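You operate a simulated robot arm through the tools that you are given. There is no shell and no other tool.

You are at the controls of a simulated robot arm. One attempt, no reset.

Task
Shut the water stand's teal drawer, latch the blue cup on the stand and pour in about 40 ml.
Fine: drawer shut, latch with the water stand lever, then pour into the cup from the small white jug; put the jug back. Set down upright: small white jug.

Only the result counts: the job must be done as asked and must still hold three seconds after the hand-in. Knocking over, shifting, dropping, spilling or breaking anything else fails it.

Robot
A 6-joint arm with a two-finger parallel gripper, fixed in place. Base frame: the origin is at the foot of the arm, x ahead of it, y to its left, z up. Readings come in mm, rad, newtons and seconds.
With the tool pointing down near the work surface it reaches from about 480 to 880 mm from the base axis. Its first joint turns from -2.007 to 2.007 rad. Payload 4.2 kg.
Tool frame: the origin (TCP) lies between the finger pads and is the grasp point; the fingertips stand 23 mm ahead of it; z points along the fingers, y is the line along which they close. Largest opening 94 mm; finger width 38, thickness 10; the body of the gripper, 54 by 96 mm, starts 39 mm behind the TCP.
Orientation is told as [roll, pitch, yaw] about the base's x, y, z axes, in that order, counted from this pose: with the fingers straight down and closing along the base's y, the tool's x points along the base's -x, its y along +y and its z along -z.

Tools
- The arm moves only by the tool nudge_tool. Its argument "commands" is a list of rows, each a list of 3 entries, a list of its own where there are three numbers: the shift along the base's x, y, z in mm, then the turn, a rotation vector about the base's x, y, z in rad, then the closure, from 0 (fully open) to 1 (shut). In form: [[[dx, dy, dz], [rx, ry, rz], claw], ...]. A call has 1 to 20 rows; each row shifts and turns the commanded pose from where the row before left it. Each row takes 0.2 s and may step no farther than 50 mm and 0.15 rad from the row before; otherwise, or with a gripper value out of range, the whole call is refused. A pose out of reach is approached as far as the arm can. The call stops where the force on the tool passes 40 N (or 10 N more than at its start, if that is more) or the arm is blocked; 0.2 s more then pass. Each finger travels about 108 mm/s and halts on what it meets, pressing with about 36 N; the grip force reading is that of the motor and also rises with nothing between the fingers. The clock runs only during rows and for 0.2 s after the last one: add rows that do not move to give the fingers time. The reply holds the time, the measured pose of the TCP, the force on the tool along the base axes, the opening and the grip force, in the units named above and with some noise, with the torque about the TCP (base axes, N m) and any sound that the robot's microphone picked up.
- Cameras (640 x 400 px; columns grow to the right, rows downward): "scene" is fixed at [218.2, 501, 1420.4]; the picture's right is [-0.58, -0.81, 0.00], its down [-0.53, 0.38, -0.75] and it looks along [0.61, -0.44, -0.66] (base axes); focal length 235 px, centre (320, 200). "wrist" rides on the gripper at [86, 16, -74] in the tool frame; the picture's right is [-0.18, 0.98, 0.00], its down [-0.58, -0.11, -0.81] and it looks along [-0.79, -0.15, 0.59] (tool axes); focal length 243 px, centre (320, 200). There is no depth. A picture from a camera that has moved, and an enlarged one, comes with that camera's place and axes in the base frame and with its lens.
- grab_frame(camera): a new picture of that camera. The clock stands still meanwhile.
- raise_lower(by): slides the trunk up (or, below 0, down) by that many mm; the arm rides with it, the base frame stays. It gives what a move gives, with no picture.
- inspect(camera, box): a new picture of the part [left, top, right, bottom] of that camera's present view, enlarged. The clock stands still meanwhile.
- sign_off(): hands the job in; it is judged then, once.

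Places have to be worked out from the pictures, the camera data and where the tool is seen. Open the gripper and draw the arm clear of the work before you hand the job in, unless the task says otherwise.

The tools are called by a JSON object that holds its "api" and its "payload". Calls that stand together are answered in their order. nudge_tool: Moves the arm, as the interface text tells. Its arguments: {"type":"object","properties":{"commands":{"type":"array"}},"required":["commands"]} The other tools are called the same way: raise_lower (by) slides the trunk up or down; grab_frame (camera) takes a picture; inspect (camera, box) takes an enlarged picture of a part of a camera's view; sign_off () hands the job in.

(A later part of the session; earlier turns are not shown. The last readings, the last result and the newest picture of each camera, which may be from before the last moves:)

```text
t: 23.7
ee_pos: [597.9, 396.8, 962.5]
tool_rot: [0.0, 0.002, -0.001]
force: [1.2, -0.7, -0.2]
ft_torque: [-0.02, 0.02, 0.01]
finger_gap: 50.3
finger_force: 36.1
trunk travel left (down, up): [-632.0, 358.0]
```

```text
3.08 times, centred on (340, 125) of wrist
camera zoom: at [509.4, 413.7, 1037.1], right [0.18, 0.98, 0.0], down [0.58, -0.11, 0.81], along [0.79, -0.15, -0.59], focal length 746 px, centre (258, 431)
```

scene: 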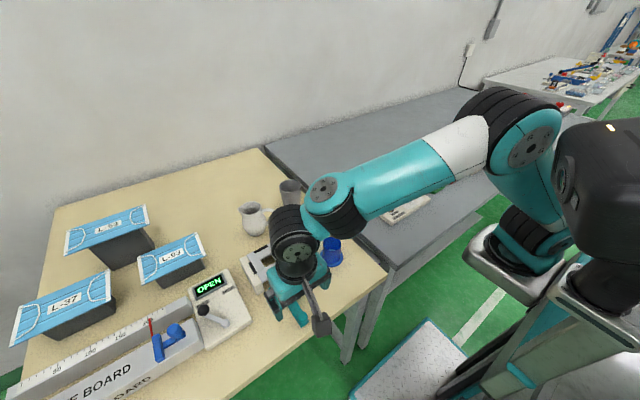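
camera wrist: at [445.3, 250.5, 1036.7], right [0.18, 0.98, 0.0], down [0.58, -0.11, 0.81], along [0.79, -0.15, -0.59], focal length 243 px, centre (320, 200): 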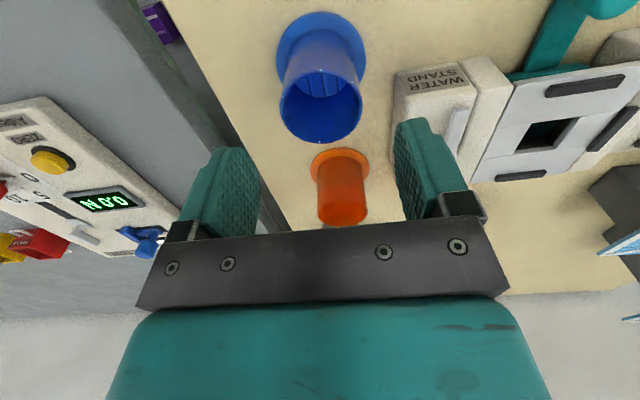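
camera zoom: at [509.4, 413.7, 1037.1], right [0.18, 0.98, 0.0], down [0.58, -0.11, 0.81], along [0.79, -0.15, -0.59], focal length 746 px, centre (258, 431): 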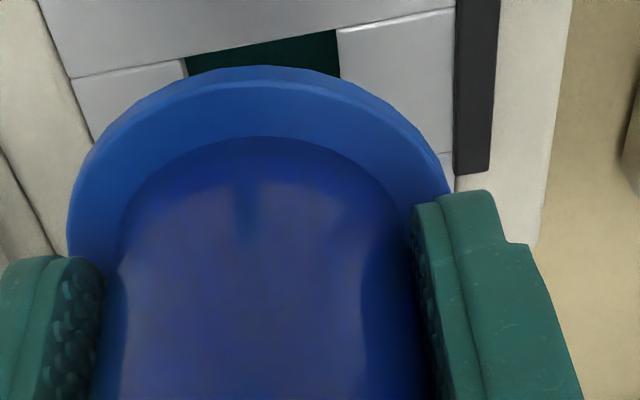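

Combining both views, the cup centre is about (599, 397.7), and the seat is bounded by y 361–438 with its centre at (597, 400.3). I correct by (-2, +2.5) and descend to about 10 mm above contact.

{"api": "nudge_tool", "payload": {"commands": [[[-2, 2.5, 0], [0, 0, 0], 1], [[0, 0, -10], [0, 0, 0], 1], [[0, 0, -10], [0, 0, 0], 1], [[0, 0, -8], [0, 0, 0], 1], [[0, 0, 0], [0, 0, 0], 1]]}}

{"api": "inspect", "payload": {"camera": "wrist", "box": [220, 40, 440, 190]}}

{"api": "inspect", "payload": {"camera": "scene", "box": [255, 215, 315, 275]}}

```text
t: 24.9
ee_pos: [594.1, 401.3, 934.8]
tool_rot: [0.0, 0.0, 0.0]
force: [-0.2, -0.3, -1.5]
ft_torque: [0.0, 0.01, 0.0]
finger_gap: 50.3
finger_force: 36.2
trunk travel left (down, up): [-632.0, 358.0]
```

```text
2.67 times, centred on (330, 115) of wrist
camera zoom: at [507.4, 417.1, 1008.9], right [0.18, 0.98, 0.0], down [0.58, -0.11, 0.81], along [0.79, -0.15, -0.59], focal length 647 px, centre (293, 427)
```

zoom: 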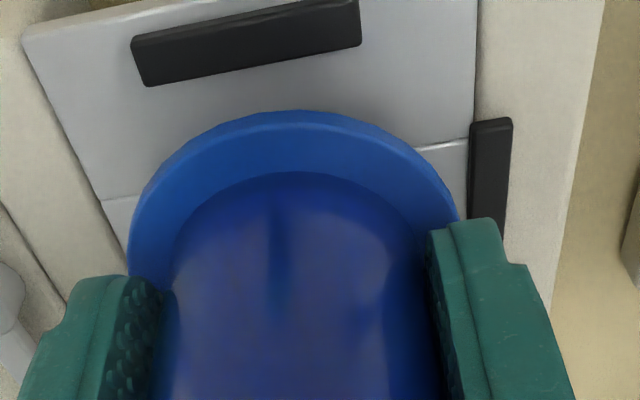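

```text
6.67 times, centred on (285, 245) of scene
camera zoom: at [218.2, 501.0, 1420.4], right [-0.58, -0.81, 0.0], down [-0.53, 0.38, -0.75], along [0.61, -0.44, -0.66], focal length 1567 px, centre (553, -100)
```

zoom: 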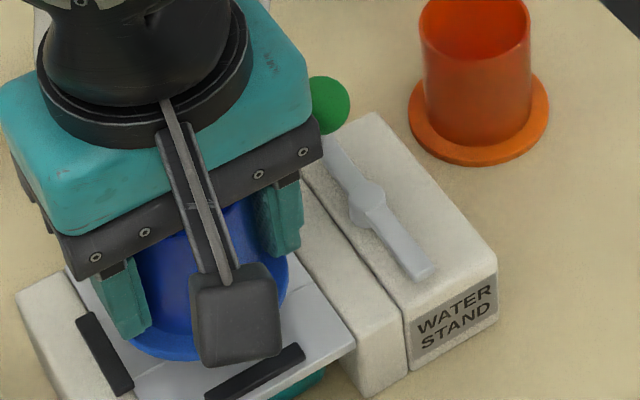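

The cup centre is now at about (596.8, 401), with pad gaps of 560–637 in x and 361–438 in y, so I add a small correction (+1.5, -0.7). Then I lower in small steps until contact.

{"api": "nudge_tool", "payload": {"commands": [[[1.5, -0.7, -3], [0, 0, 0], 1], [[0, 0, -3], [0, 0, 0], 1], [[0, 0, -2], [0, 0, 0], 1], [[0, 0, 0], [0, 0, 0], 1]]}}

```text
t: 25.9
ee_pos: [596.2, 401.1, 925.9]
tool_rot: [0.001, 0.002, 0.001]
force: [0.9, 0.7, -0.9]
ft_torque: [-0.01, -0.03, 0.01]
finger_gap: 50.1
finger_force: 35.7
trunk travel left (down, up): [-632.0, 358.0]
```

No contact yet at TCP z≈926. I continue in 1 mm steps.

{"api": "nudge_tool", "payload": {"commands": [[[0, 0, -1], [0, 0, 0], 1], [[0, 0, -1], [0, 0, 0], 1], [[0, 0, -1], [0, 0, 0], 1], [[0, 0, 0], [0, 0, 0], 1]]}}

{"api": "inspect", "payload": {"camera": "wrist", "box": [220, 40, 440, 190]}}

```text
t: 26.9
ee_pos: [596.5, 400.0, 924.0]
tool_rot: [-0.001, 0.001, 0.001]
force: [-0.3, 0.7, -1.1]
ft_torque: [-0.01, 0.04, -0.01]
finger_gap: 50.1
finger_force: 36.4
trunk travel left (down, up): [-632.0, 358.0]
```

```text
2.67 times, centred on (330, 115) of wrist
camera zoom: at [509.0, 417.2, 997.9], right [0.18, 0.98, 0.0], down [0.58, -0.11, 0.81], along [0.79, -0.15, -0.59], focal length 647 px, centre (293, 427)
```

zoom: 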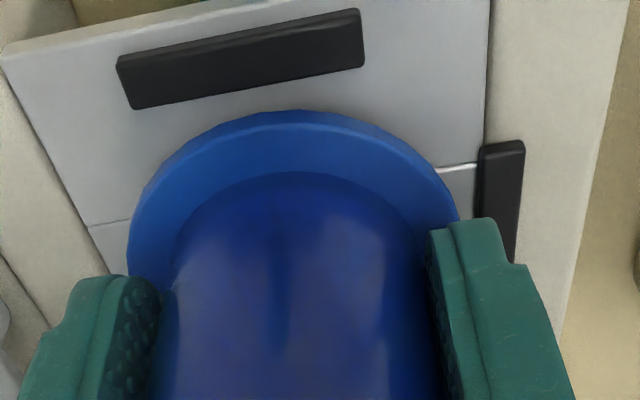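

Still no contact force at z≈923; alignment looks right with even clearance to the pads. I continue down in 1 mm steps.

{"api": "nudge_tool", "payload": {"commands": [[[0, 0, -1], [0, 0, 0], 1], [[0, 0, -1], [0, 0, 0], 1], [[0, 0, -1], [0, 0, 0], 1]]}}

```text
t: 27.7
ee_pos: [596.8, 400.9, 920.7]
tool_rot: [0.001, 0.0, -0.001]
force: [-0.6, -0.3, -0.5]
ft_torque: [-0.01, 0.02, -0.01]
finger_gap: 50.0
finger_force: 35.8
trunk travel left (down, up): [-632.0, 358.0]
```

No contact yet at z≈920.7. I keep stepping down 1 mm at a time.

{"api": "nudge_tool", "payload": {"commands": [[[0, 0, -1], [0, 0, 0], 1], [[0, 0, -1], [0, 0, 0], 1], [[0, 0, 0], [0, 0, 0], 1]]}}

```text
t: 28.5
ee_pos: [598.0, 402.0, 918.8]
tool_rot: [0.0, 0.0, -0.001]
force: [-0.7, -0.1, -0.2]
ft_torque: [-0.02, 0.01, -0.02]
finger_gap: 50.3
finger_force: 36.1
trunk travel left (down, up): [-632.0, 358.0]
```

Still free at z≈919. I take a look to confirm alignment and the remaining gap.

{"api": "inspect", "payload": {"camera": "wrist", "box": [220, 40, 440, 190]}}

{"api": "inspect", "payload": {"camera": "scene", "box": [255, 215, 315, 275]}}

```text
2.67 times, centred on (330, 115) of wrist
camera zoom: at [509.5, 416.9, 993.3], right [0.18, 0.98, 0.0], down [0.58, -0.11, 0.81], along [0.79, -0.15, -0.59], focal length 647 px, centre (293, 427)
```

zoom: 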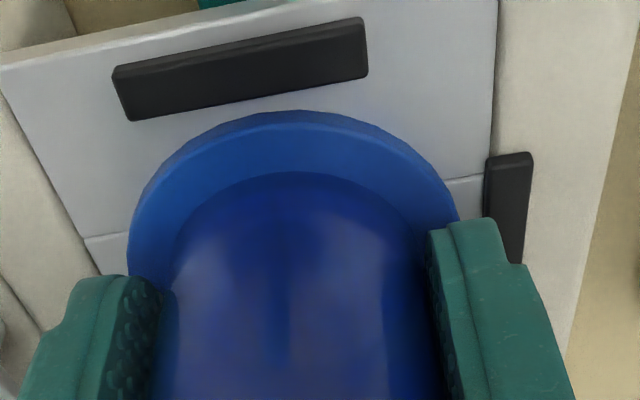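

```text
6.67 times, centred on (285, 245) of scene
camera zoom: at [218.2, 501.0, 1420.4], right [-0.58, -0.81, 0.0], down [-0.53, 0.38, -0.75], along [0.61, -0.44, -0.66], focal length 1567 px, centre (553, -100)
```

zoom: 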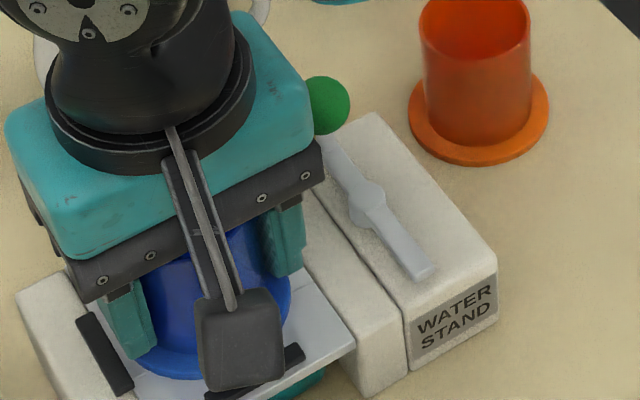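

Alignment holds and the flange is still just above the plate. I keep lowering in 1 mm steps.

{"api": "nudge_tool", "payload": {"commands": [[[-1, 0, -1], [0, 0, 0], 1], [[0, 0, -1], [0, 0, 0], 1], [[0, 0, 0], [0, 0, 0], 1]]}}

```text
t: 29.3
ee_pos: [596.5, 400.8, 918.1]
tool_rot: [0.003, -0.001, 0.001]
force: [3.0, -1.7, 15.6]
ft_torque: [-0.41, 0.14, 0.1]
finger_gap: 50.1
finger_force: 36.1
trunk travel left (down, up): [-632.0, 358.0]
```

Contact: 15.6 N upward at TCP z≈918, with the resultant about 26 mm toward -y. I look closely to see whether the flange is in the recess or catching an edge.

{"api": "inspect", "payload": {"camera": "wrist", "box": [240, 60, 400, 180]}}

{"api": "inspect", "payload": {"camera": "scene", "box": [265, 235, 305, 275]}}

```text
3.33 times, centred on (320, 120) of wrist
camera zoom: at [509.1, 416.5, 993.1], right [0.19, 0.98, 0.0], down [0.58, -0.11, 0.81], along [0.79, -0.15, -0.59], focal length 809 px, centre (320, 467)
```

zoom: 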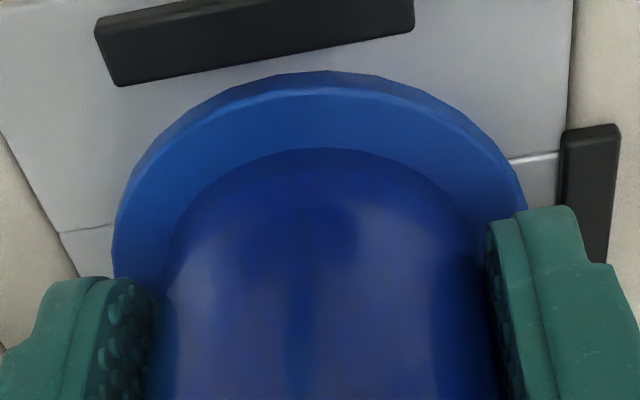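

```text
10.00 times, centred on (285, 255) of scene
camera zoom: at [218.2, 501.0, 1420.4], right [-0.58, -0.81, 0.0], down [-0.53, 0.38, -0.75], along [0.61, -0.44, -0.66], focal length 2351 px, centre (670, -350)
```

zoom: 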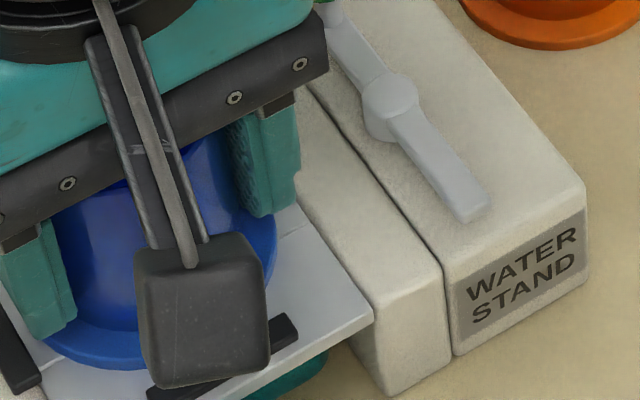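

The flange lies inside the seat between the pads and just touches the plate. I open only slightly (gap about 56 mm) so the fingers stay clear of the side pad, and then check.

{"api": "nudge_tool", "payload": {"commands": [[[0, 0, 0], [0, 0, 0], 0.4], [[0, 0, 0], [0, 0, 0], 0.4]]}}

{"api": "inspect", "payload": {"camera": "wrist", "box": [220, 40, 440, 190]}}

```text
t: 29.9
ee_pos: [597.2, 400.8, 916.5]
tool_rot: [0.001, 0.001, 0.0]
force: [1.2, 0.3, 0.0]
ft_torque: [0.03, 0.0, 0.0]
finger_gap: 56.4
finger_force: 0.1
trunk travel left (down, up): [-632.0, 358.0]
```

```text
2.67 times, centred on (330, 115) of wrist
camera zoom: at [508.8, 416.8, 991.0], right [0.18, 0.98, 0.0], down [0.58, -0.11, 0.81], along [0.79, -0.15, -0.59], focal length 647 px, centre (293, 427)
```

zoom: 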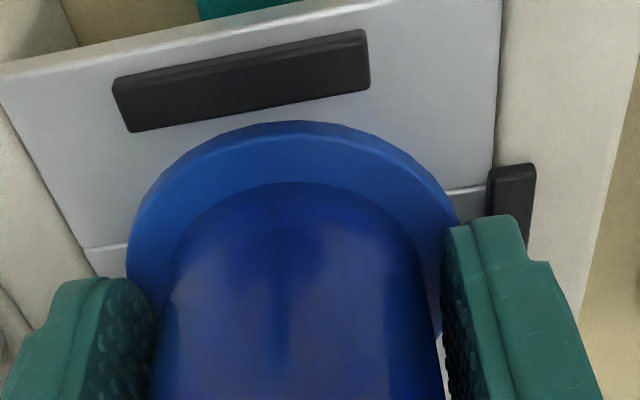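

The cup stands on the plate with the fingers just clear. I lift the gripper straight up, slowly at first.

{"api": "nudge_tool", "payload": {"commands": [[[0, -0.5, 5], [0, 0, 0], 0.4], [[0, 0, 10], [0, 0, 0], 0.4], [[0, 0, 20], [0, 0, 0], 0.4], [[0, 0, 30], [0, 0, 0], 0.4], [[0, 0, 40], [0, 0, 0], 0.4], [[-20, 0, 10], [0, 0, 0], 0.4], [[-40, 0, 0], [0, 0, 0], 0.4], [[0, 0, 0], [0, 0, 0], 0.4]]}}

{"api": "inspect", "payload": {"camera": "wrist", "box": [180, 0, 460, 200]}}

{"api": "inspect", "payload": {"camera": "scene", "box": [230, 210, 330, 300]}}

```text
t: 31.7
ee_pos: [537.0, 401.8, 1031.0]
tool_rot: [-0.001, 0.0, -0.002]
force: [-0.1, -0.2, 0.1]
ft_torque: [0.0, 0.02, -0.03]
finger_gap: 56.3
finger_force: 0.1
trunk travel left (down, up): [-632.0, 358.0]
```

```text
2.00 times, centred on (320, 100) of wrist
camera zoom: at [449.6, 417.5, 1105.0], right [0.18, 0.98, 0.0], down [0.58, -0.11, 0.81], along [0.79, -0.15, -0.59], focal length 485 px, centre (320, 400)
```

zoom: 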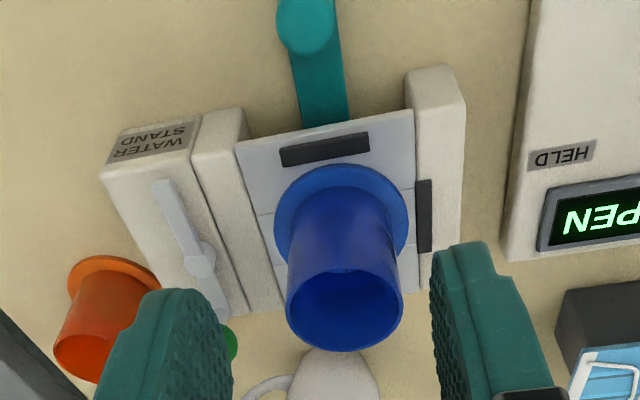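

```text
4.44 times, centred on (280, 255) of scene
camera zoom: at [218.2, 501.0, 1420.4], right [-0.58, -0.81, 0.0], down [-0.53, 0.38, -0.75], along [0.61, -0.44, -0.66], focal length 1045 px, centre (498, -44)
```

zoom: 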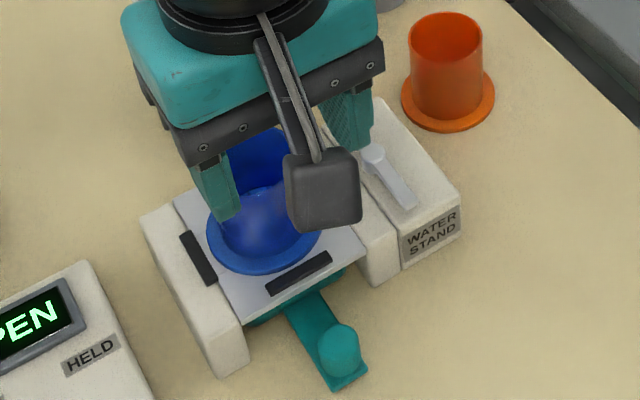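

The cup sits cleanly in the seat between the pads. Next is the lever: I go above its green ball at about (633, 325) to refine its position before gripping.

{"api": "nudge_tool", "payload": {"commands": [[[32, -25.6, -5], [0, 0, 0], 0.45], [[32, -25.6, -5], [0, 0, 0], 0.45], [[32, -25.6, -5], [0, 0, 0], 0.45], [[0, 0, -16], [0, 0, 0], 0.45], [[0, 0, 0], [0, 0, 0], 0.45]]}}

{"api": "grab_frame", "payload": {"camera": "wrist"}}

{"api": "inspect", "payload": {"camera": "wrist", "box": [220, 20, 430, 190]}}

{"api": "inspect", "payload": {"camera": "scene", "box": [230, 210, 330, 300]}}

```text
t: 32.9
ee_pos: [630.5, 322.3, 1000.5]
tool_rot: [-0.001, 0.001, 0.0]
force: [0.8, -0.8, -0.2]
ft_torque: [0.04, -0.02, 0.02]
finger_gap: 51.8
finger_force: 0.1
trunk travel left (down, up): [-632.0, 358.0]
```

```text
taken
camera wrist: at [544.1, 339.3, 1075.0], right [0.18, 0.98, 0.0], down [0.58, -0.11, 0.81], along [0.79, -0.15, -0.59], focal length 243 px, centre (320, 200)
```

wrist: 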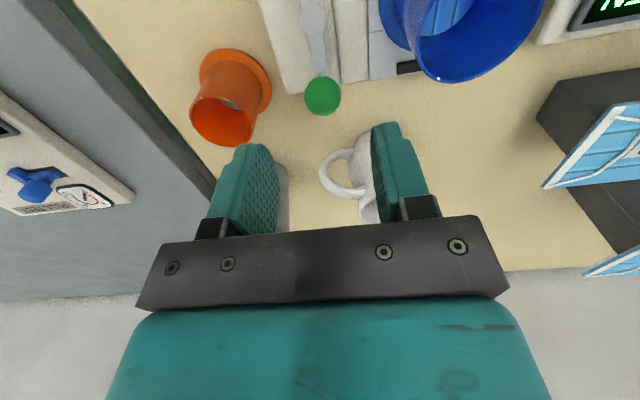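

```text
2.35 times, centred on (325, 105) of wrist
camera zoom: at [544.1, 339.3, 1075.0], right [0.18, 0.98, 0.0], down [0.58, -0.11, 0.81], along [0.79, -0.15, -0.59], focal length 571 px, centre (308, 424)
```

zoom: 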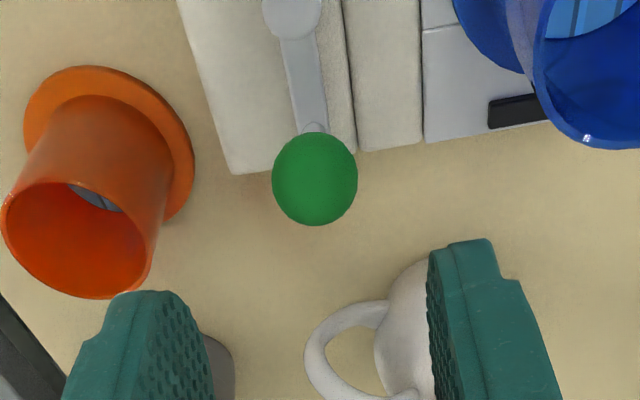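

```text
4.44 times, centred on (280, 255) of scene
camera zoom: at [218.2, 501.0, 1420.4], right [-0.58, -0.81, 0.0], down [-0.53, 0.38, -0.75], along [0.61, -0.44, -0.66], focal length 1045 px, centre (498, -44)
```

zoom: 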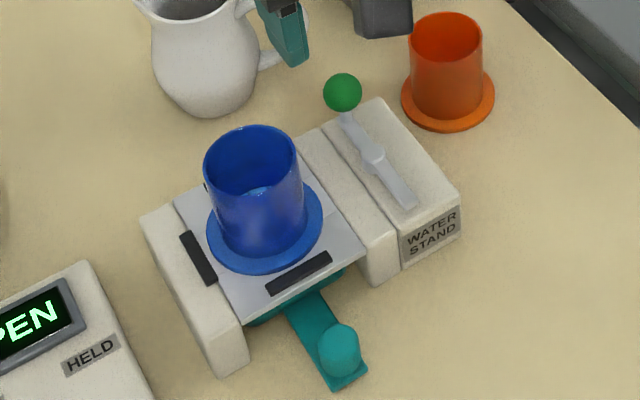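

The ball refines to (631.5, 325.3, 925.5) and the hub to (601, 324), so the arm radius is about 30 mm. I descend around the ball to z≈928 and close on it.

{"api": "nudge_tool", "payload": {"commands": [[[1, 2.5, -30], [0, 0, 0], 0.45], [[0, 0, -30], [0, 0, 0], 0.45], [[0, 0, -12.5], [0, 0, 0], 0.45], [[0, 0, 0], [0, 0, 0], 0.45]]}}

{"api": "inspect", "payload": {"camera": "wrist", "box": [220, 60, 430, 220]}}

```text
t: 33.9
ee_pos: [631.4, 326.8, 929.2]
tool_rot: [0.001, 0.0, 0.0]
force: [0.7, -0.1, -0.6]
ft_torque: [0.04, -0.04, 0.04]
finger_gap: 51.7
finger_force: 0.1
trunk travel left (down, up): [-632.0, 358.0]
```

```text
2.50 times, centred on (325, 140) of wrist
camera zoom: at [544.3, 342.5, 1002.7], right [0.18, 0.98, 0.0], down [0.58, -0.11, 0.81], along [0.79, -0.15, -0.59], focal length 606 px, centre (308, 350)
```

zoom: 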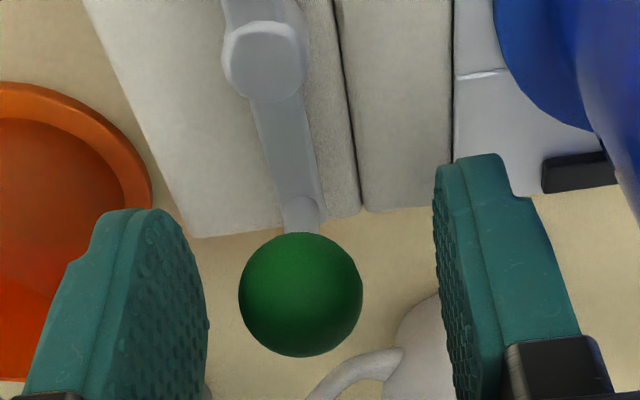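

The ball is about 1.4 mm toward -y from the finger centre. I shift and close on it.

{"api": "nudge_tool", "payload": {"commands": [[[0, -1.4, 0], [0, 0, 0], 0.45], [[0, 0, 0], [0, 0, 0], 1], [[0, 0, 0], [0, 0, 0], 1], [[0, 0, 0], [0, 0, 0], 1]]}}

```text
t: 34.9
ee_pos: [631.7, 325.3, 928.1]
tool_rot: [0.001, 0.0, 0.0]
force: [0.5, 0.8, -0.5]
ft_torque: [-0.01, 0.01, -0.03]
finger_gap: 24.4
finger_force: 44.7
trunk travel left (down, up): [-632.0, 358.0]
```

The ball is gripped. I swing it clockwise about the hub in 0.1 rad steps, turning the wrist with it, and check the load first.

{"api": "nudge_tool", "payload": {"commands": [[[-0.15, -3.05, 0], [0, 0, -0.1], 1], [[-0.46, -3.02, 0], [0, 0, -0.1], 1], [[-0.75, -2.95, 0], [0, 0, -0.1], 1]]}}

{"api": "inspect", "payload": {"camera": "wrist", "box": [220, 60, 430, 220]}}

```text
t: 35.7
ee_pos: [632.3, 315.4, 929.1]
tool_rot: [0.001, 0.001, -0.301]
force: [-4.3, -7.1, 3.4]
ft_torque: [0.0, 0.52, 0.23]
finger_gap: 24.2
finger_force: 45.0
trunk travel left (down, up): [-632.0, 358.0]
```

```text
2.50 times, centred on (325, 140) of wrist
camera zoom: at [551.9, 356.4, 1002.9], right [0.47, 0.88, 0.0], down [0.52, -0.28, 0.81], along [0.71, -0.38, -0.59], focal length 606 px, centre (308, 350)
```

zoom: 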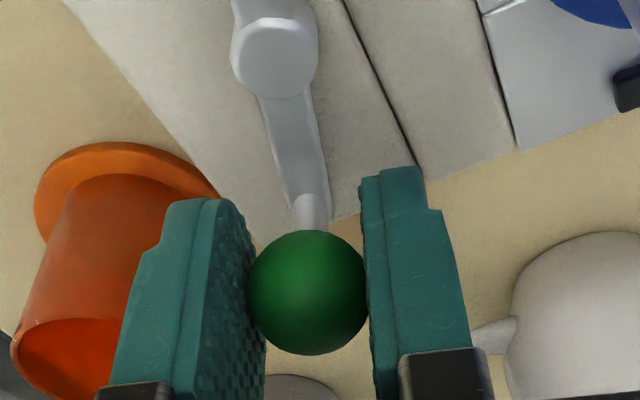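

The lever turned along with the gripper under a light load. I continue the arc.

{"api": "nudge_tool", "payload": {"commands": [[[-1.4, -2.86, 0], [0, 0, -0.1], 1], [[-1.5, -2.75, 0], [0, 0, -0.1], 1], [[-1.6, -2.6, 0], [0, 0, -0.1], 1], [[-1.85, -2.43, 0], [0, 0, -0.1], 1]]}}

```text
t: 36.7
ee_pos: [625.2, 303.2, 927.7]
tool_rot: [-0.001, -0.001, -0.703]
force: [-0.6, -4.1, 4.0]
ft_torque: [-0.34, -0.39, 0.13]
finger_gap: 24.1
finger_force: 45.3
trunk travel left (down, up): [-632.0, 358.0]
```

Tracking well at 0.7 rad with only ~4 N. I go on.

{"api": "nudge_tool", "payload": {"commands": [[[-2.2, -2.1, 0], [0, 0, -0.1], 1], [[-2.35, -1.9, 0], [0, 0, -0.1], 1], [[-2.5, -1.7, 0], [0, 0, -0.1], 1], [[-2.65, -1.45, 0], [0, 0, -0.1], 1]]}}

{"api": "inspect", "payload": {"camera": "scene", "box": [230, 210, 330, 300]}}

```text
t: 37.7
ee_pos: [613.9, 297.1, 928.8]
tool_rot: [-0.003, 0.0, -1.104]
force: [-2.1, -10.3, 2.0]
ft_torque: [0.16, 0.2, 0.23]
finger_gap: 24.1
finger_force: 45.0
trunk travel left (down, up): [-632.0, 358.0]
```

```text
4.44 times, centred on (280, 255) of scene
camera zoom: at [218.2, 501.0, 1420.4], right [-0.58, -0.81, 0.0], down [-0.53, 0.38, -0.75], along [0.61, -0.44, -0.66], focal length 1045 px, centre (498, -44)
```

zoom: 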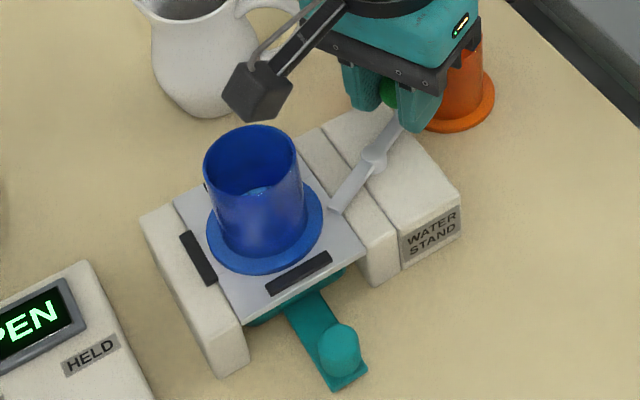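

The finger is swinging toward the flange as expected. I continue the last third of the arc in short calls.

{"api": "nudge_tool", "payload": {"commands": [[[-2.8, -1.4, 0], [0, 0, -0.1], 1], [[-2.9, -1.0, 0], [0, 0, -0.1], 1]]}}

```text
t: 38.3
ee_pos: [608.6, 294.3, 928.8]
tool_rot: [-0.003, 0.001, -1.305]
force: [-1.7, -10.0, -0.6]
ft_torque: [0.18, 0.09, 0.16]
finger_gap: 24.5
finger_force: 44.9
trunk travel left (down, up): [-632.0, 358.0]
```

At 1.3 rad, still light. Two more steps.

{"api": "nudge_tool", "payload": {"commands": [[[-2.95, -0.7, 0], [0, 0, -0.1], 1], [[-3.0, -0.4, 0], [0, 0, -0.1], 1]]}}

{"api": "inspect", "payload": {"camera": "scene", "box": [245, 215, 325, 285]}}

{"api": "grab_frame", "payload": {"camera": "wrist"}}

```text
t: 38.9
ee_pos: [603.8, 292.5, 928.3]
tool_rot: [-0.001, -0.001, -1.503]
force: [0.9, -13.0, -3.2]
ft_torque: [-0.53, 0.0, 0.06]
finger_gap: 24.2
finger_force: 44.3
trunk travel left (down, up): [-632.0, 358.0]
```

```text
5.71 times, centred on (285, 250) of scene
camera zoom: at [218.2, 501.0, 1420.4], right [-0.58, -0.81, 0.0], down [-0.53, 0.38, -0.75], along [0.61, -0.44, -0.66], focal length 1343 px, centre (520, -86)
```

zoom: 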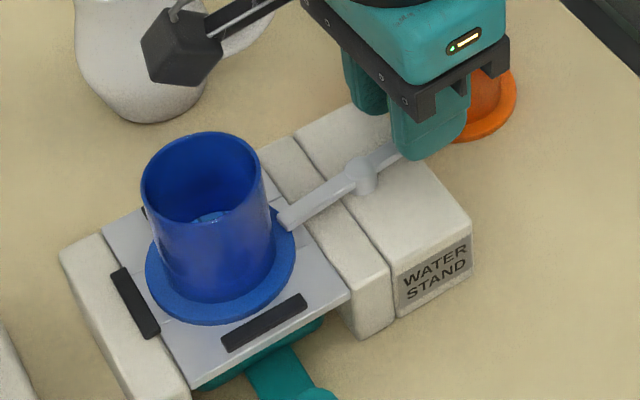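

```text
taken
camera wrist: at [613.0, 380.5, 1002.8], right [0.99, -0.12, 0.0], down [-0.07, -0.59, 0.81], along [-0.1, -0.8, -0.59], focal length 243 px, centre (320, 200)
```

wrist: 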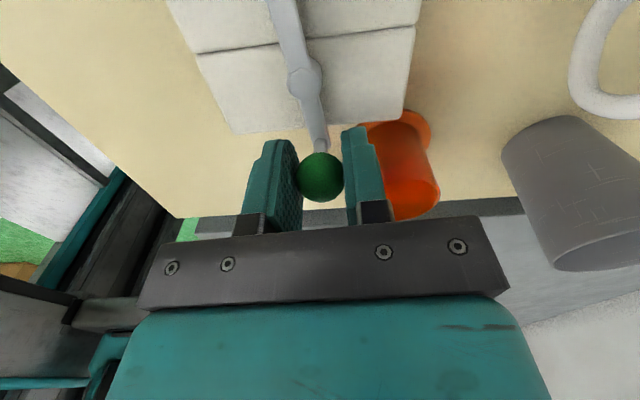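

The finger now lies over the flange edge at about 86°. I continue to find the end stop.

{"api": "nudge_tool", "payload": {"commands": [[[-3.0, -0.3, 0], [0, 0, -0.1], 1], [[0, 0, 0], [0, 0, 0], 1]]}}

```text
t: 39.5
ee_pos: [600.0, 292.4, 928.7]
tool_rot: [0.0, 0.0, -1.602]
force: [-1.0, -11.5, -2.7]
ft_torque: [-0.91, 0.06, 0.03]
finger_gap: 24.2
finger_force: 45.5
trunk travel left (down, up): [-632.0, 358.0]
```

No stop yet at 1.6 rad; I try one further step and compare the load.

{"api": "nudge_tool", "payload": {"commands": [[[-3.0, 0.1, 0], [0, 0, -0.1], 1], [[0, 0, 0], [0, 0, 0], 1]]}}

{"api": "inspect", "payload": {"camera": "scene", "box": [245, 215, 325, 285]}}

{"api": "inspect", "payload": {"camera": "wrist", "box": [180, 0, 460, 220]}}

```text
t: 40.1
ee_pos: [599.7, 294.1, 927.4]
tool_rot: [0.003, 0.007, -1.706]
force: [22.6, -3.3, -1.5]
ft_torque: [0.0, -0.31, 0.1]
finger_gap: 24.2
finger_force: 45.0
trunk travel left (down, up): [-632.0, 358.0]
```

```text
5.71 times, centred on (285, 250) of scene
camera zoom: at [218.2, 501.0, 1420.4], right [-0.58, -0.81, 0.0], down [-0.53, 0.38, -0.75], along [0.61, -0.44, -0.66], focal length 1343 px, centre (520, -86)
```

zoom: 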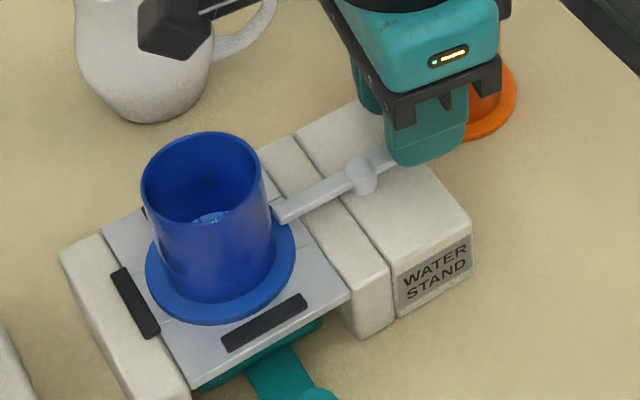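

```text
1.82 times, centred on (320, 110) of wrist
camera zoom: at [626.7, 377.1, 1003.3], right [0.95, -0.31, 0.0], down [-0.19, -0.56, 0.8], along [-0.25, -0.76, -0.6], focal length 441 px, centre (320, 364)
```

zoom: 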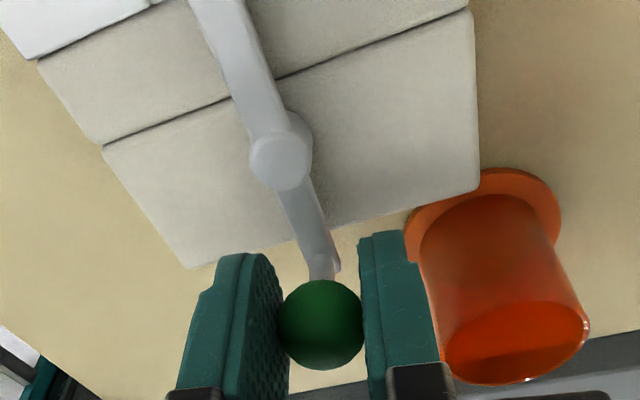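

A 22 N resistance in x shows the lever at its end stop, with its finger over the flange. I ease off, release the ball and rise straight up.

{"api": "nudge_tool", "payload": {"commands": [[[0.5, 0, 0], [0, 0, 0], 0.55], [[0, 0, 0], [0, 0, 0], 0.55], [[0, 0, 0], [0, 0, 0], 0.55]]}}

{"api": "nudge_tool", "payload": {"commands": [[[0, 0, 20], [0, 0, 0], 0.55], [[0, 0, 40], [0, 0, 0], 0.55], [[0, 0, 40], [0, 0, 0], 0.55], [[0, 0, 0], [0, 0, 0], 0.55]]}}

{"api": "inspect", "payload": {"camera": "scene", "box": [245, 200, 325, 285]}}

{"api": "grab_frame", "payload": {"camera": "wrist"}}

```text
t: 40.9
ee_pos: [598.5, 292.8, 928.4]
tool_rot: [-0.001, 0.0, -1.7]
force: [0.4, -0.2, -0.9]
ft_torque: [-0.02, 0.06, 0.02]
finger_gap: 42.3
finger_force: 0.0
trunk travel left (down, up): [-632.0, 358.0]
```

```text
t: 41.9
ee_pos: [595.8, 293.9, 1026.7]
tool_rot: [0.0, 0.0, -1.701]
force: [0.5, 0.2, 0.1]
ft_torque: [-0.01, -0.01, -0.01]
finger_gap: 42.3
finger_force: 0.2
trunk travel left (down, up): [-632.0, 358.0]
```

```text
4.71 times, centred on (285, 242) of scene
camera zoom: at [218.2, 501.0, 1420.4], right [-0.58, -0.81, 0.0], down [-0.53, 0.38, -0.75], along [0.61, -0.44, -0.66], focal length 1106 px, centre (485, 0)
```

zoom: 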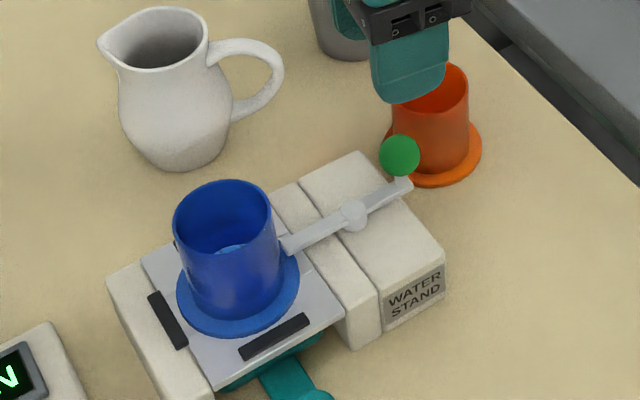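

```text
taken
camera wrist: at [622.9, 378.0, 1101.4], right [0.95, -0.31, 0.0], down [-0.18, -0.56, 0.81], along [-0.25, -0.77, -0.59], focal length 243 px, centre (320, 200)
```

wrist: 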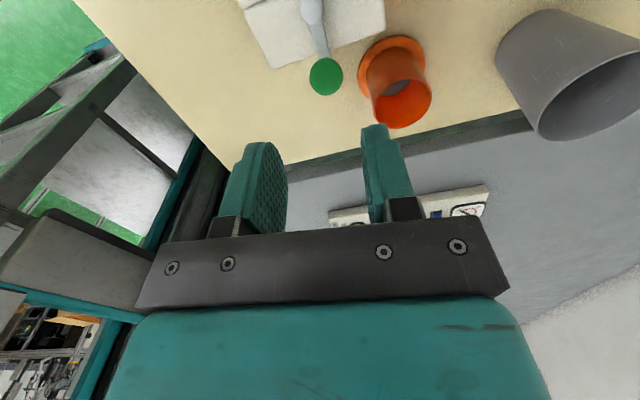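

The lever finger now holds the flange down. Next the jug: I turn the wrist back to yaw 0 while moving to a viewpoint in front of it.

{"api": "nudge_tool", "payload": {"commands": [[[0, 6.5, 1], [0, 0, 0.142], 0.2], [[0, 6.5, 1], [0, 0, 0.142], 0.2], [[0, 6.5, 1], [0, 0, 0.142], 0.2], [[0, 6.5, 1], [0, 0, 0.142], 0.2], [[0, 6.5, 1], [0, 0, 0.142], 0.1], [[0, 6.5, 1], [0, 0, 0.142], 0.1], [[0, 6.5, 0], [0, 0, 0.142], 0], [[0, 6.5, 0], [0, 0, 0.142], 0], [[0, 6.5, 0], [0, 0, 0.142], 0], [[0, 6.5, 0], [0, 0, 0.142], 0], [[0, 6.5, 0], [0, 0, 0.142], 0], [[0, 6.5, 0], [0, 0, 0.139], 0], [[0, 0, 0], [0, 0, 0], 0]]}}

{"api": "grab_frame", "payload": {"camera": "wrist"}}

{"api": "inspect", "payload": {"camera": "wrist", "box": [250, 100, 430, 240]}}

```text
t: 44.7
ee_pos: [598.2, 372.7, 1035.2]
tool_rot: [-0.001, -0.001, 0.004]
force: [-0.4, -0.3, 0.0]
ft_torque: [0.0, 0.02, -0.04]
finger_gap: 94.1
finger_force: 0.1
trunk travel left (down, up): [-632.0, 358.0]
```

```text
taken
camera wrist: at [510.5, 388.3, 1109.1], right [0.18, 0.98, 0.0], down [0.58, -0.11, 0.81], along [0.79, -0.15, -0.59], focal length 243 px, centre (320, 200)
```

wrist: 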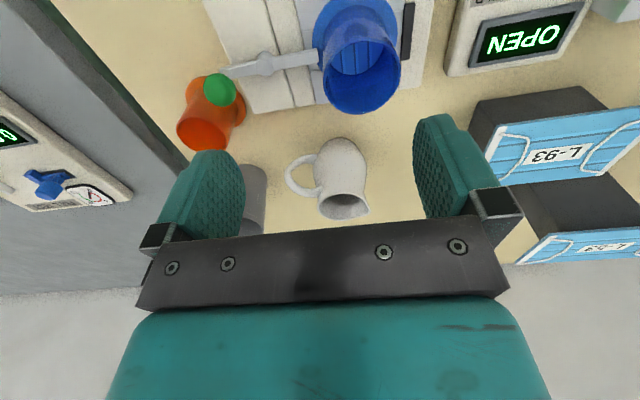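

```text
2.86 times, centred on (340, 170) of wrist
camera zoom: at [510.5, 388.3, 1109.1], right [0.18, 0.98, 0.0], down [0.58, -0.11, 0.81], along [0.79, -0.15, -0.59], focal length 693 px, centre (263, 286)
```

zoom: 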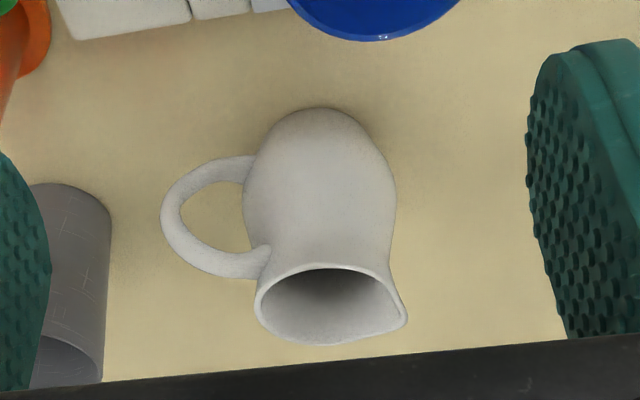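

The jug axis is near (765, 368), rim z≈932, spout tip near (776, 404, 939) and handle toward (-x, -y). I move over it while yawing to +90°, so the camera looks from the handle side for a second direction of view.

{"api": "nudge_tool", "payload": {"commands": [[[14.5, 0, -1], [0, 0, 0.143], 0], [[14.5, 0, -1], [0, 0, 0.143], 0], [[14.5, 0, -1], [0, 0, 0.143], 0], [[14.5, 0, -1], [0, 0, 0.143], 0], [[14.5, 0, -1], [0, 0, 0.143], 0], [[14.5, 0, -1], [0, 0, 0.143], 0], [[14.5, 0, -1], [0, 0, 0.143], 0], [[14.5, 0, -1], [0, 0, 0.143], 0], [[14.5, 0, -1], [0, 0, 0.143], 0], [[14.5, 0, -1], [0, 0, 0.143], 0], [[14.5, 0, 0], [0, 0, 0.14], 0], [[0, 0, 0], [0, 0, 0], 0]]}}

{"api": "grab_frame", "payload": {"camera": "wrist"}}

{"api": "grab_frame", "payload": {"camera": "scene"}}

```text
t: 47.3
ee_pos: [720.5, 320.0, 1018.1]
tool_rot: [0.001, 0.001, 1.572]
force: [-0.9, 1.1, 0.0]
ft_torque: [-0.01, -0.01, -0.02]
finger_gap: 93.9
finger_force: 0.0
out of reach, approached as far as the arm can: row 5, 6, 7, 8, 9, 10, 11
trunk travel left (down, up): [-632.0, 358.0]
```

```text
taken
camera wrist: at [702.7, 233.0, 1091.3], right [-0.98, 0.18, 0.0], down [0.11, 0.58, 0.81], along [0.15, 0.79, -0.59], focal length 243 px, centre (320, 200)
```

wrist: 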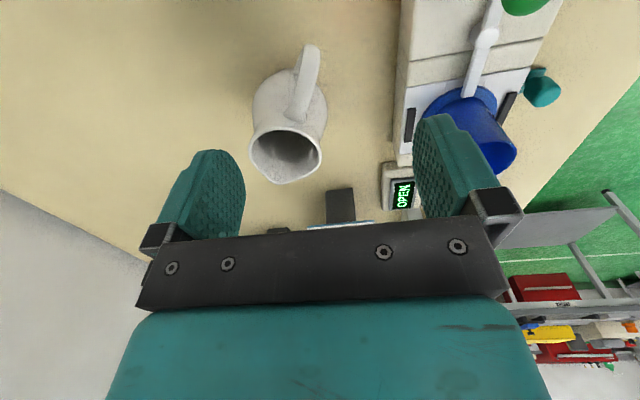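

```text
taken
```

scene: 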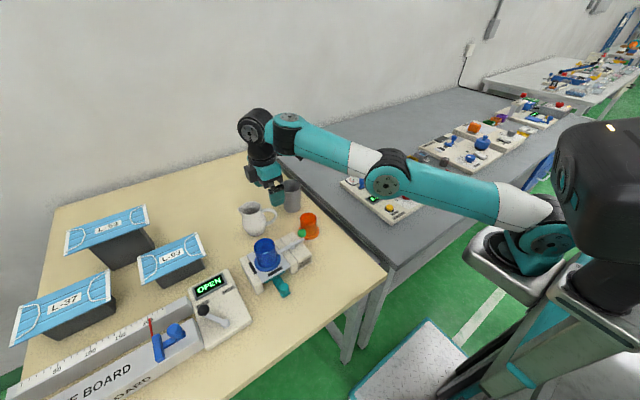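

The arm is fully stretched here; my fit of both reach limits says raising the trunk by about 300 mm gives enough reach. First I zoom on the jug from this useful angle.

{"api": "inspect", "payload": {"camera": "wrist", "box": [230, 30, 370, 200]}}

{"api": "inspect", "payload": {"camera": "wrist", "box": [240, 110, 335, 195]}}

{"api": "inspect", "payload": {"camera": "scene", "box": [225, 185, 295, 245]}}

```text
2.35 times, centred on (300, 115) of wrist
camera zoom: at [702.7, 233.0, 1091.3], right [-0.98, 0.18, 0.0], down [0.11, 0.58, 0.81], along [0.15, 0.79, -0.59], focal length 571 px, centre (367, 400)
```

zoom: 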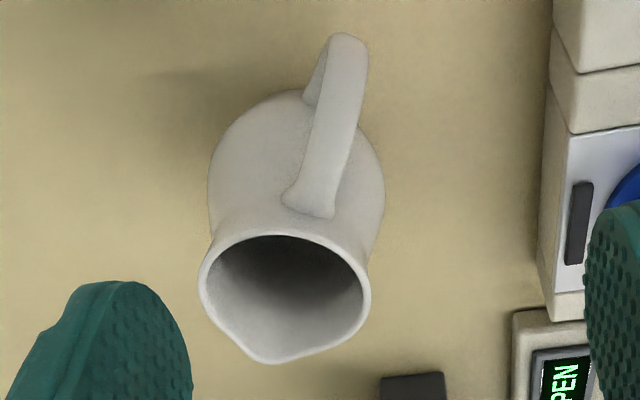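

```text
4.71 times, centred on (288, 152) of wrist
camera zoom: at [702.7, 233.0, 1091.3], right [-0.98, 0.18, 0.0], down [0.11, 0.58, 0.81], along [0.15, 0.79, -0.59], focal length 1142 px, centre (473, 424)
```

zoom: 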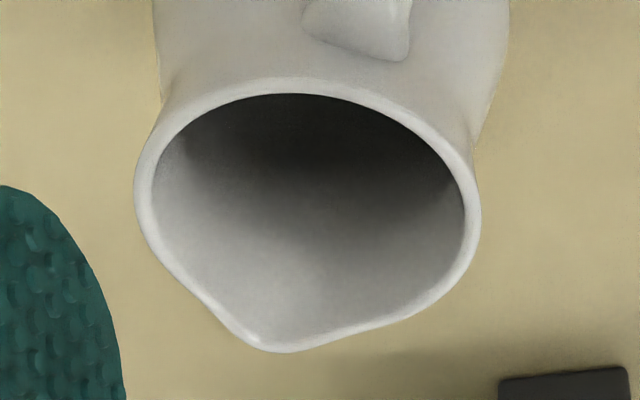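

```text
6.67 times, centred on (260, 215) of scene
camera zoom: at [218.2, 501.0, 1420.4], right [-0.58, -0.81, 0.0], down [-0.53, 0.38, -0.75], along [0.61, -0.44, -0.66], focal length 1567 px, centre (720, 100)
```

zoom: 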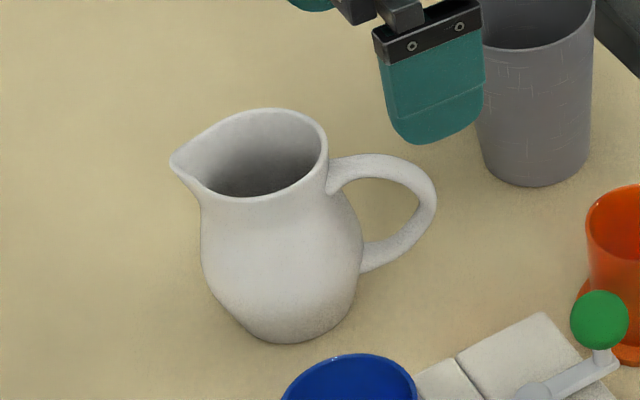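

The jug is now well located: axis (759.5, 369), rim z≈938, spout tip (776, 403, 940) at azimuth about 64°, belly Ø75 at z≈874, handle opposite out to r≈74. I raise the trunk 300 mm so this spot is comfortably in reach.

{"api": "raise_lower", "payload": {"by": 300}}

```text
t: 50.3
ee_pos: [719.1, 321.3, 1317.3]
tool_rot: [0.0, 0.0, 1.571]
force: [-0.9, -0.6, 0.1]
ft_torque: [0.0, -0.02, 0.02]
finger_gap: 93.9
finger_force: 0.0
trunk travel left (down, up): [-932.0, 58.0]
```

Trunk is up; now I descend to above the jug (759.5, 369, 1010) while yawing to 1.117 rad so the fingers close across the spout–handle axis.

{"api": "nudge_tool", "payload": {"commands": [[[5, 6, -38], [0, 0, -0.057], 0], [[5, 6, -38], [0, 0, -0.057], 0], [[5, 6, -38], [0, 0, -0.057], 0], [[5, 6, -38], [0, 0, -0.057], 0], [[5, 6, -38], [0, 0, -0.057], 0], [[5, 6, -38], [0, 0, -0.057], 0], [[5, 6, -38], [0, 0, -0.057], 0], [[5.4, 5.7, -38], [0, 0, -0.055], 0], [[0, 0, 0], [0, 0, 0], 0]]}}

{"api": "grab_frame", "payload": {"camera": "wrist"}}

{"api": "inspect", "payload": {"camera": "wrist", "box": [240, 0, 400, 160]}}

```text
t: 52.3
ee_pos: [719.8, 325.3, 1019.0]
tool_rot: [0.001, 0.0, 1.116]
force: [-0.1, -0.5, -0.7]
ft_torque: [0.02, 0.02, -0.01]
finger_gap: 94.1
finger_force: 0.2
out of reach, approached as far as the arm can: row 2, 4, 6, 7, 8
trunk travel left (down, up): [-932.0, 58.0]
```

```text
taken
camera wrist: at [665.8, 255.5, 1093.6], right [-0.8, 0.6, 0.0], down [0.35, 0.47, 0.81], along [0.48, 0.65, -0.59], focal length 243 px, centre (320, 200)
```

wrist: 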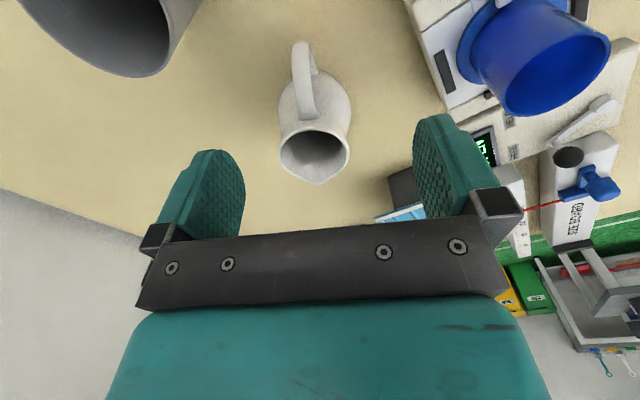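

```text
2.50 times, centred on (320, 80) of wrist
camera zoom: at [665.8, 255.5, 1093.6], right [-0.8, 0.6, 0.0], down [0.35, 0.47, 0.81], along [0.48, 0.65, -0.59], focal length 606 px, centre (320, 500)
```

zoom: 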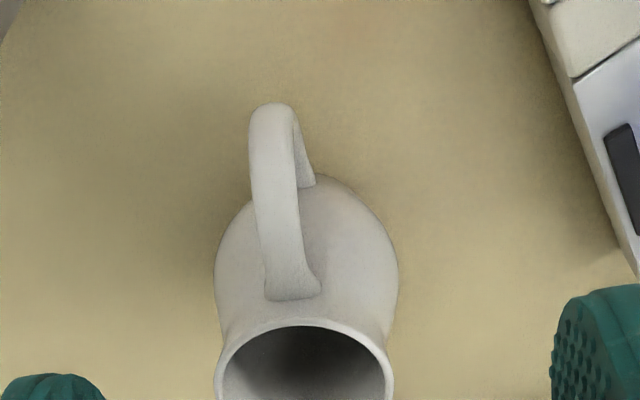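

Still short of the jug (stopped at r≈790), so my reach model is incomplete. I look at the arm's configuration.

{"api": "grab_frame", "payload": {"camera": "scene"}}

```text
taken
```

scene: 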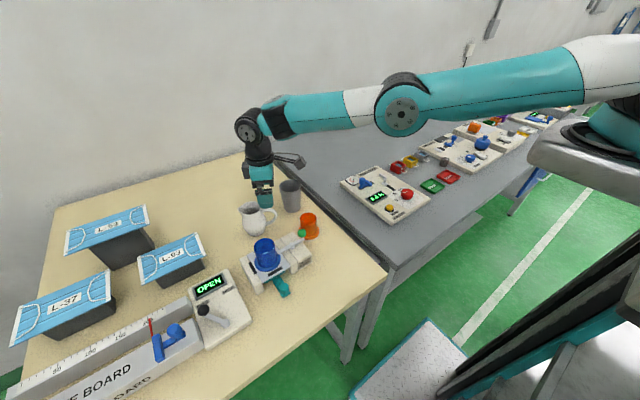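

The arm is stretched nearly straight here, with the shoulder higher than needed. I'll raise the tool 160 mm, drop the trunk 150 mm to put the shoulder at the best height, and test the reach again.

{"api": "nudge_tool", "payload": {"commands": [[[-10, -5, 40], [0, 0, 0], 0], [[0, 0, 40], [0, 0, 0], 0], [[0, 0, 40], [0, 0, 0], 0], [[0, 0, 40], [0, 0, 0], 0], [[0, 0, 0], [0, 0, 0], 0]]}}

{"api": "raise_lower", "payload": {"by": -150}}

{"api": "nudge_tool", "payload": {"commands": [[[10, 4.5, 0], [0, 0, 0], 0], [[10, 4.5, 0], [0, 0, 0], 0], [[10, 4.5, 0], [0, 0, 0], 0], [[10, 4.5, 0], [0, 0, 0], 0], [[0, 0, 0], [0, 0, 0], 0]]}}

```text
t: 53.5
ee_pos: [706.8, 317.9, 1179.8]
tool_rot: [-0.001, 0.001, 1.115]
force: [-0.2, -0.5, 0.4]
ft_torque: [0.0, 0.02, 0.02]
finger_gap: 94.1
finger_force: 0.1
trunk travel left (down, up): [-932.0, 58.0]
```

```text
t: 55.3
ee_pos: [707.4, 319.0, 1030.9]
tool_rot: [0.001, 0.0, 1.116]
force: [-0.9, 0.9, -0.3]
ft_torque: [0.01, 0.01, 0.0]
finger_gap: 93.7
finger_force: 0.0
trunk travel left (down, up): [-782.0, 208.0]
```

```text
t: 56.5
ee_pos: [741.4, 321.7, 1030.2]
tool_rot: [0.001, 0.0, 1.115]
force: [0.1, -0.6, 0.2]
ft_torque: [0.01, -0.01, 0.0]
finger_gap: 93.8
finger_force: 0.1
out of reach, approached as far as the arm can: row 3, 4
trunk travel left (down, up): [-782.0, 208.0]
```

Even at the best trunk height tool-down reach ends at r≈808, and the jug axis is at r≈845. So I'll lean the tool about 17° toward the spout direction, which puts the wrist within reach, still closing across the spout–handle axis. I go to the pre-grasp pose above the jug.

{"api": "nudge_tool", "payload": {"commands": [[[0, 4, -5], [0.135, -0.066, 0], 0], [[0, 4, -5], [0.135, -0.066, 0], 0], [[0.6, 3.3, -7], [0, 0, 0], 0], [[0, 0, 0], [0, 0, 0], 0]]}}

{"api": "grab_frame", "payload": {"camera": "wrist"}}

{"api": "inspect", "payload": {"camera": "scene", "box": [210, 140, 320, 250]}}

```text
t: 57.5
ee_pos: [743.1, 334.8, 1013.6]
tool_rot: [-0.002, -0.302, 1.115]
force: [0.6, -0.4, -0.1]
ft_torque: [0.0, 0.02, 0.0]
finger_gap: 94.1
finger_force: 0.1
trunk travel left (down, up): [-782.0, 208.0]
```

```text
taken
camera wrist: at [681.0, 245.8, 1058.7], right [-0.81, 0.59, 0.05], down [0.24, 0.24, 0.94], along [0.54, 0.77, -0.33], focal length 243 px, centre (320, 200)
```

wrist: 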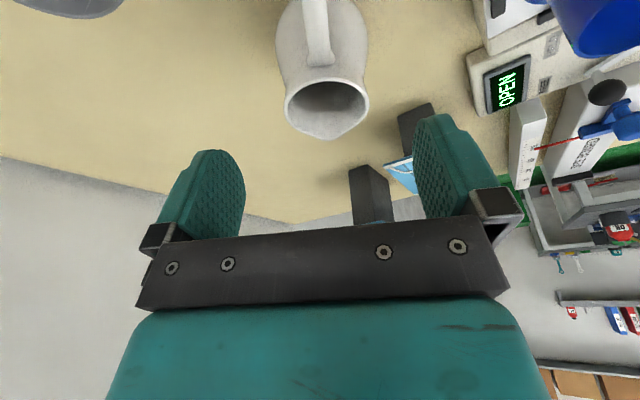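

```text
3.64 times, centred on (265, 195) of scene
camera zoom: at [218.2, 501.0, 1420.4], right [-0.58, -0.81, 0.0], down [-0.53, 0.38, -0.75], along [0.61, -0.44, -0.66], focal length 855 px, centre (520, 218)
```

zoom: 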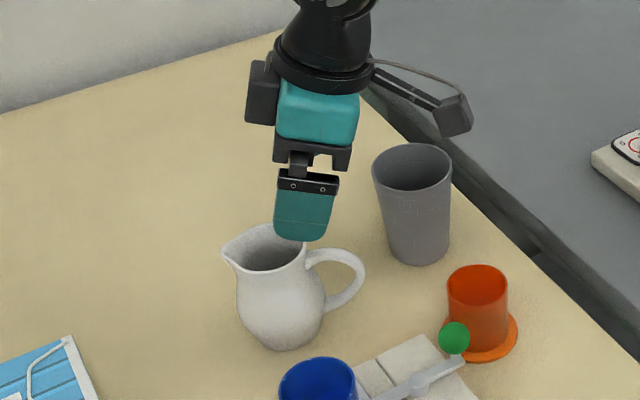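

The lean pose is reached and the jug lies ahead of the fingers. I zoom to measure its lateral offset from the finger mid-plane and its rotation.

{"api": "inspect", "payload": {"camera": "wrist", "box": [240, 0, 410, 150]}}

```text
2.67 times, centred on (325, 75) of wrist
camera zoom: at [681.0, 245.8, 1058.7], right [-0.81, 0.59, 0.05], down [0.24, 0.24, 0.94], along [0.54, 0.77, -0.33], focal length 647 px, centre (307, 533)
```

zoom: 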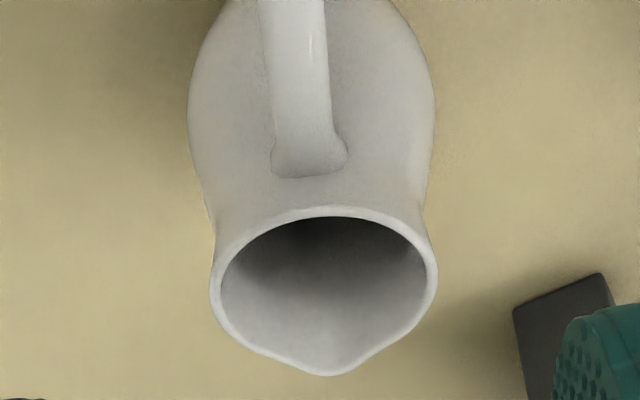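

The jug's spout azimuth is nearer 59.5° and its axis is at (758.2, 369.8). I correct yaw by -0.08 rad and start the approach along the finger direction, stopping partway to check.

{"api": "nudge_tool", "payload": {"commands": [[[-4, 0.9, 0], [0, 0, -0.08], 0], [[0, 0, 0], [0, 0, 0], 0], [[5.5, 9.4, -34], [0, 0, 0], 0], [[5, 8.5, -31], [0, 0, 0], 0], [[0, 0, 0], [0, 0, 0], 0]]}}

{"api": "grab_frame", "payload": {"camera": "wrist"}}

{"api": "inspect", "payload": {"camera": "scene", "box": [215, 170, 305, 260]}}

```text
t: 58.7
ee_pos: [748.8, 350.5, 947.7]
tool_rot: [-0.001, -0.3, 1.035]
force: [-0.4, -0.8, 0.9]
ft_torque: [0.0, 0.02, 0.01]
finger_gap: 93.7
finger_force: 0.0
trunk travel left (down, up): [-782.0, 208.0]
```

```text
taken
camera wrist: at [680.7, 269.5, 993.4], right [-0.76, 0.65, 0.05], down [0.25, 0.22, 0.94], along [0.6, 0.73, -0.33], focal length 243 px, centre (320, 200)
```

wrist: 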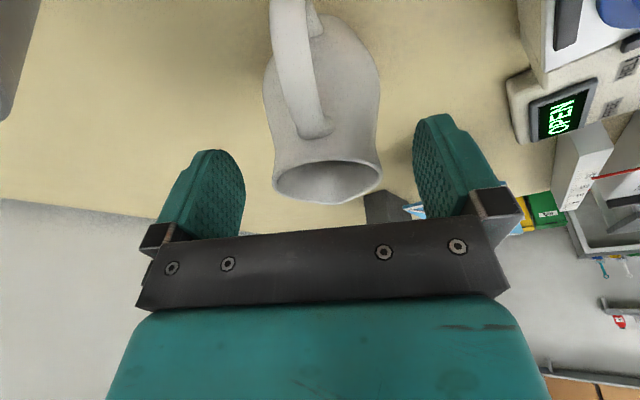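

```text
4.44 times, centred on (260, 215) of scene
camera zoom: at [218.2, 501.0, 1420.4], right [-0.58, -0.81, 0.0], down [-0.53, 0.38, -0.75], along [0.61, -0.44, -0.66], focal length 1045 px, centre (587, 133)
```

zoom: 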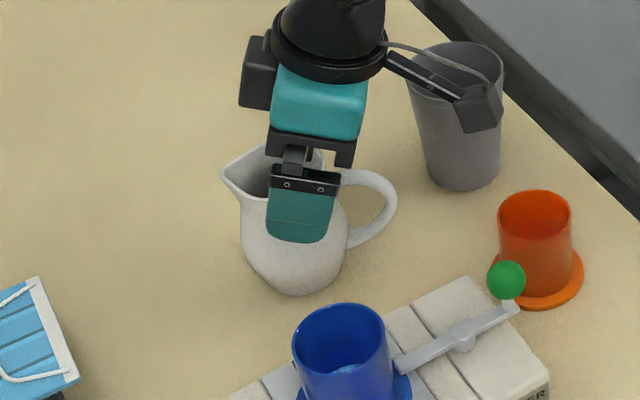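

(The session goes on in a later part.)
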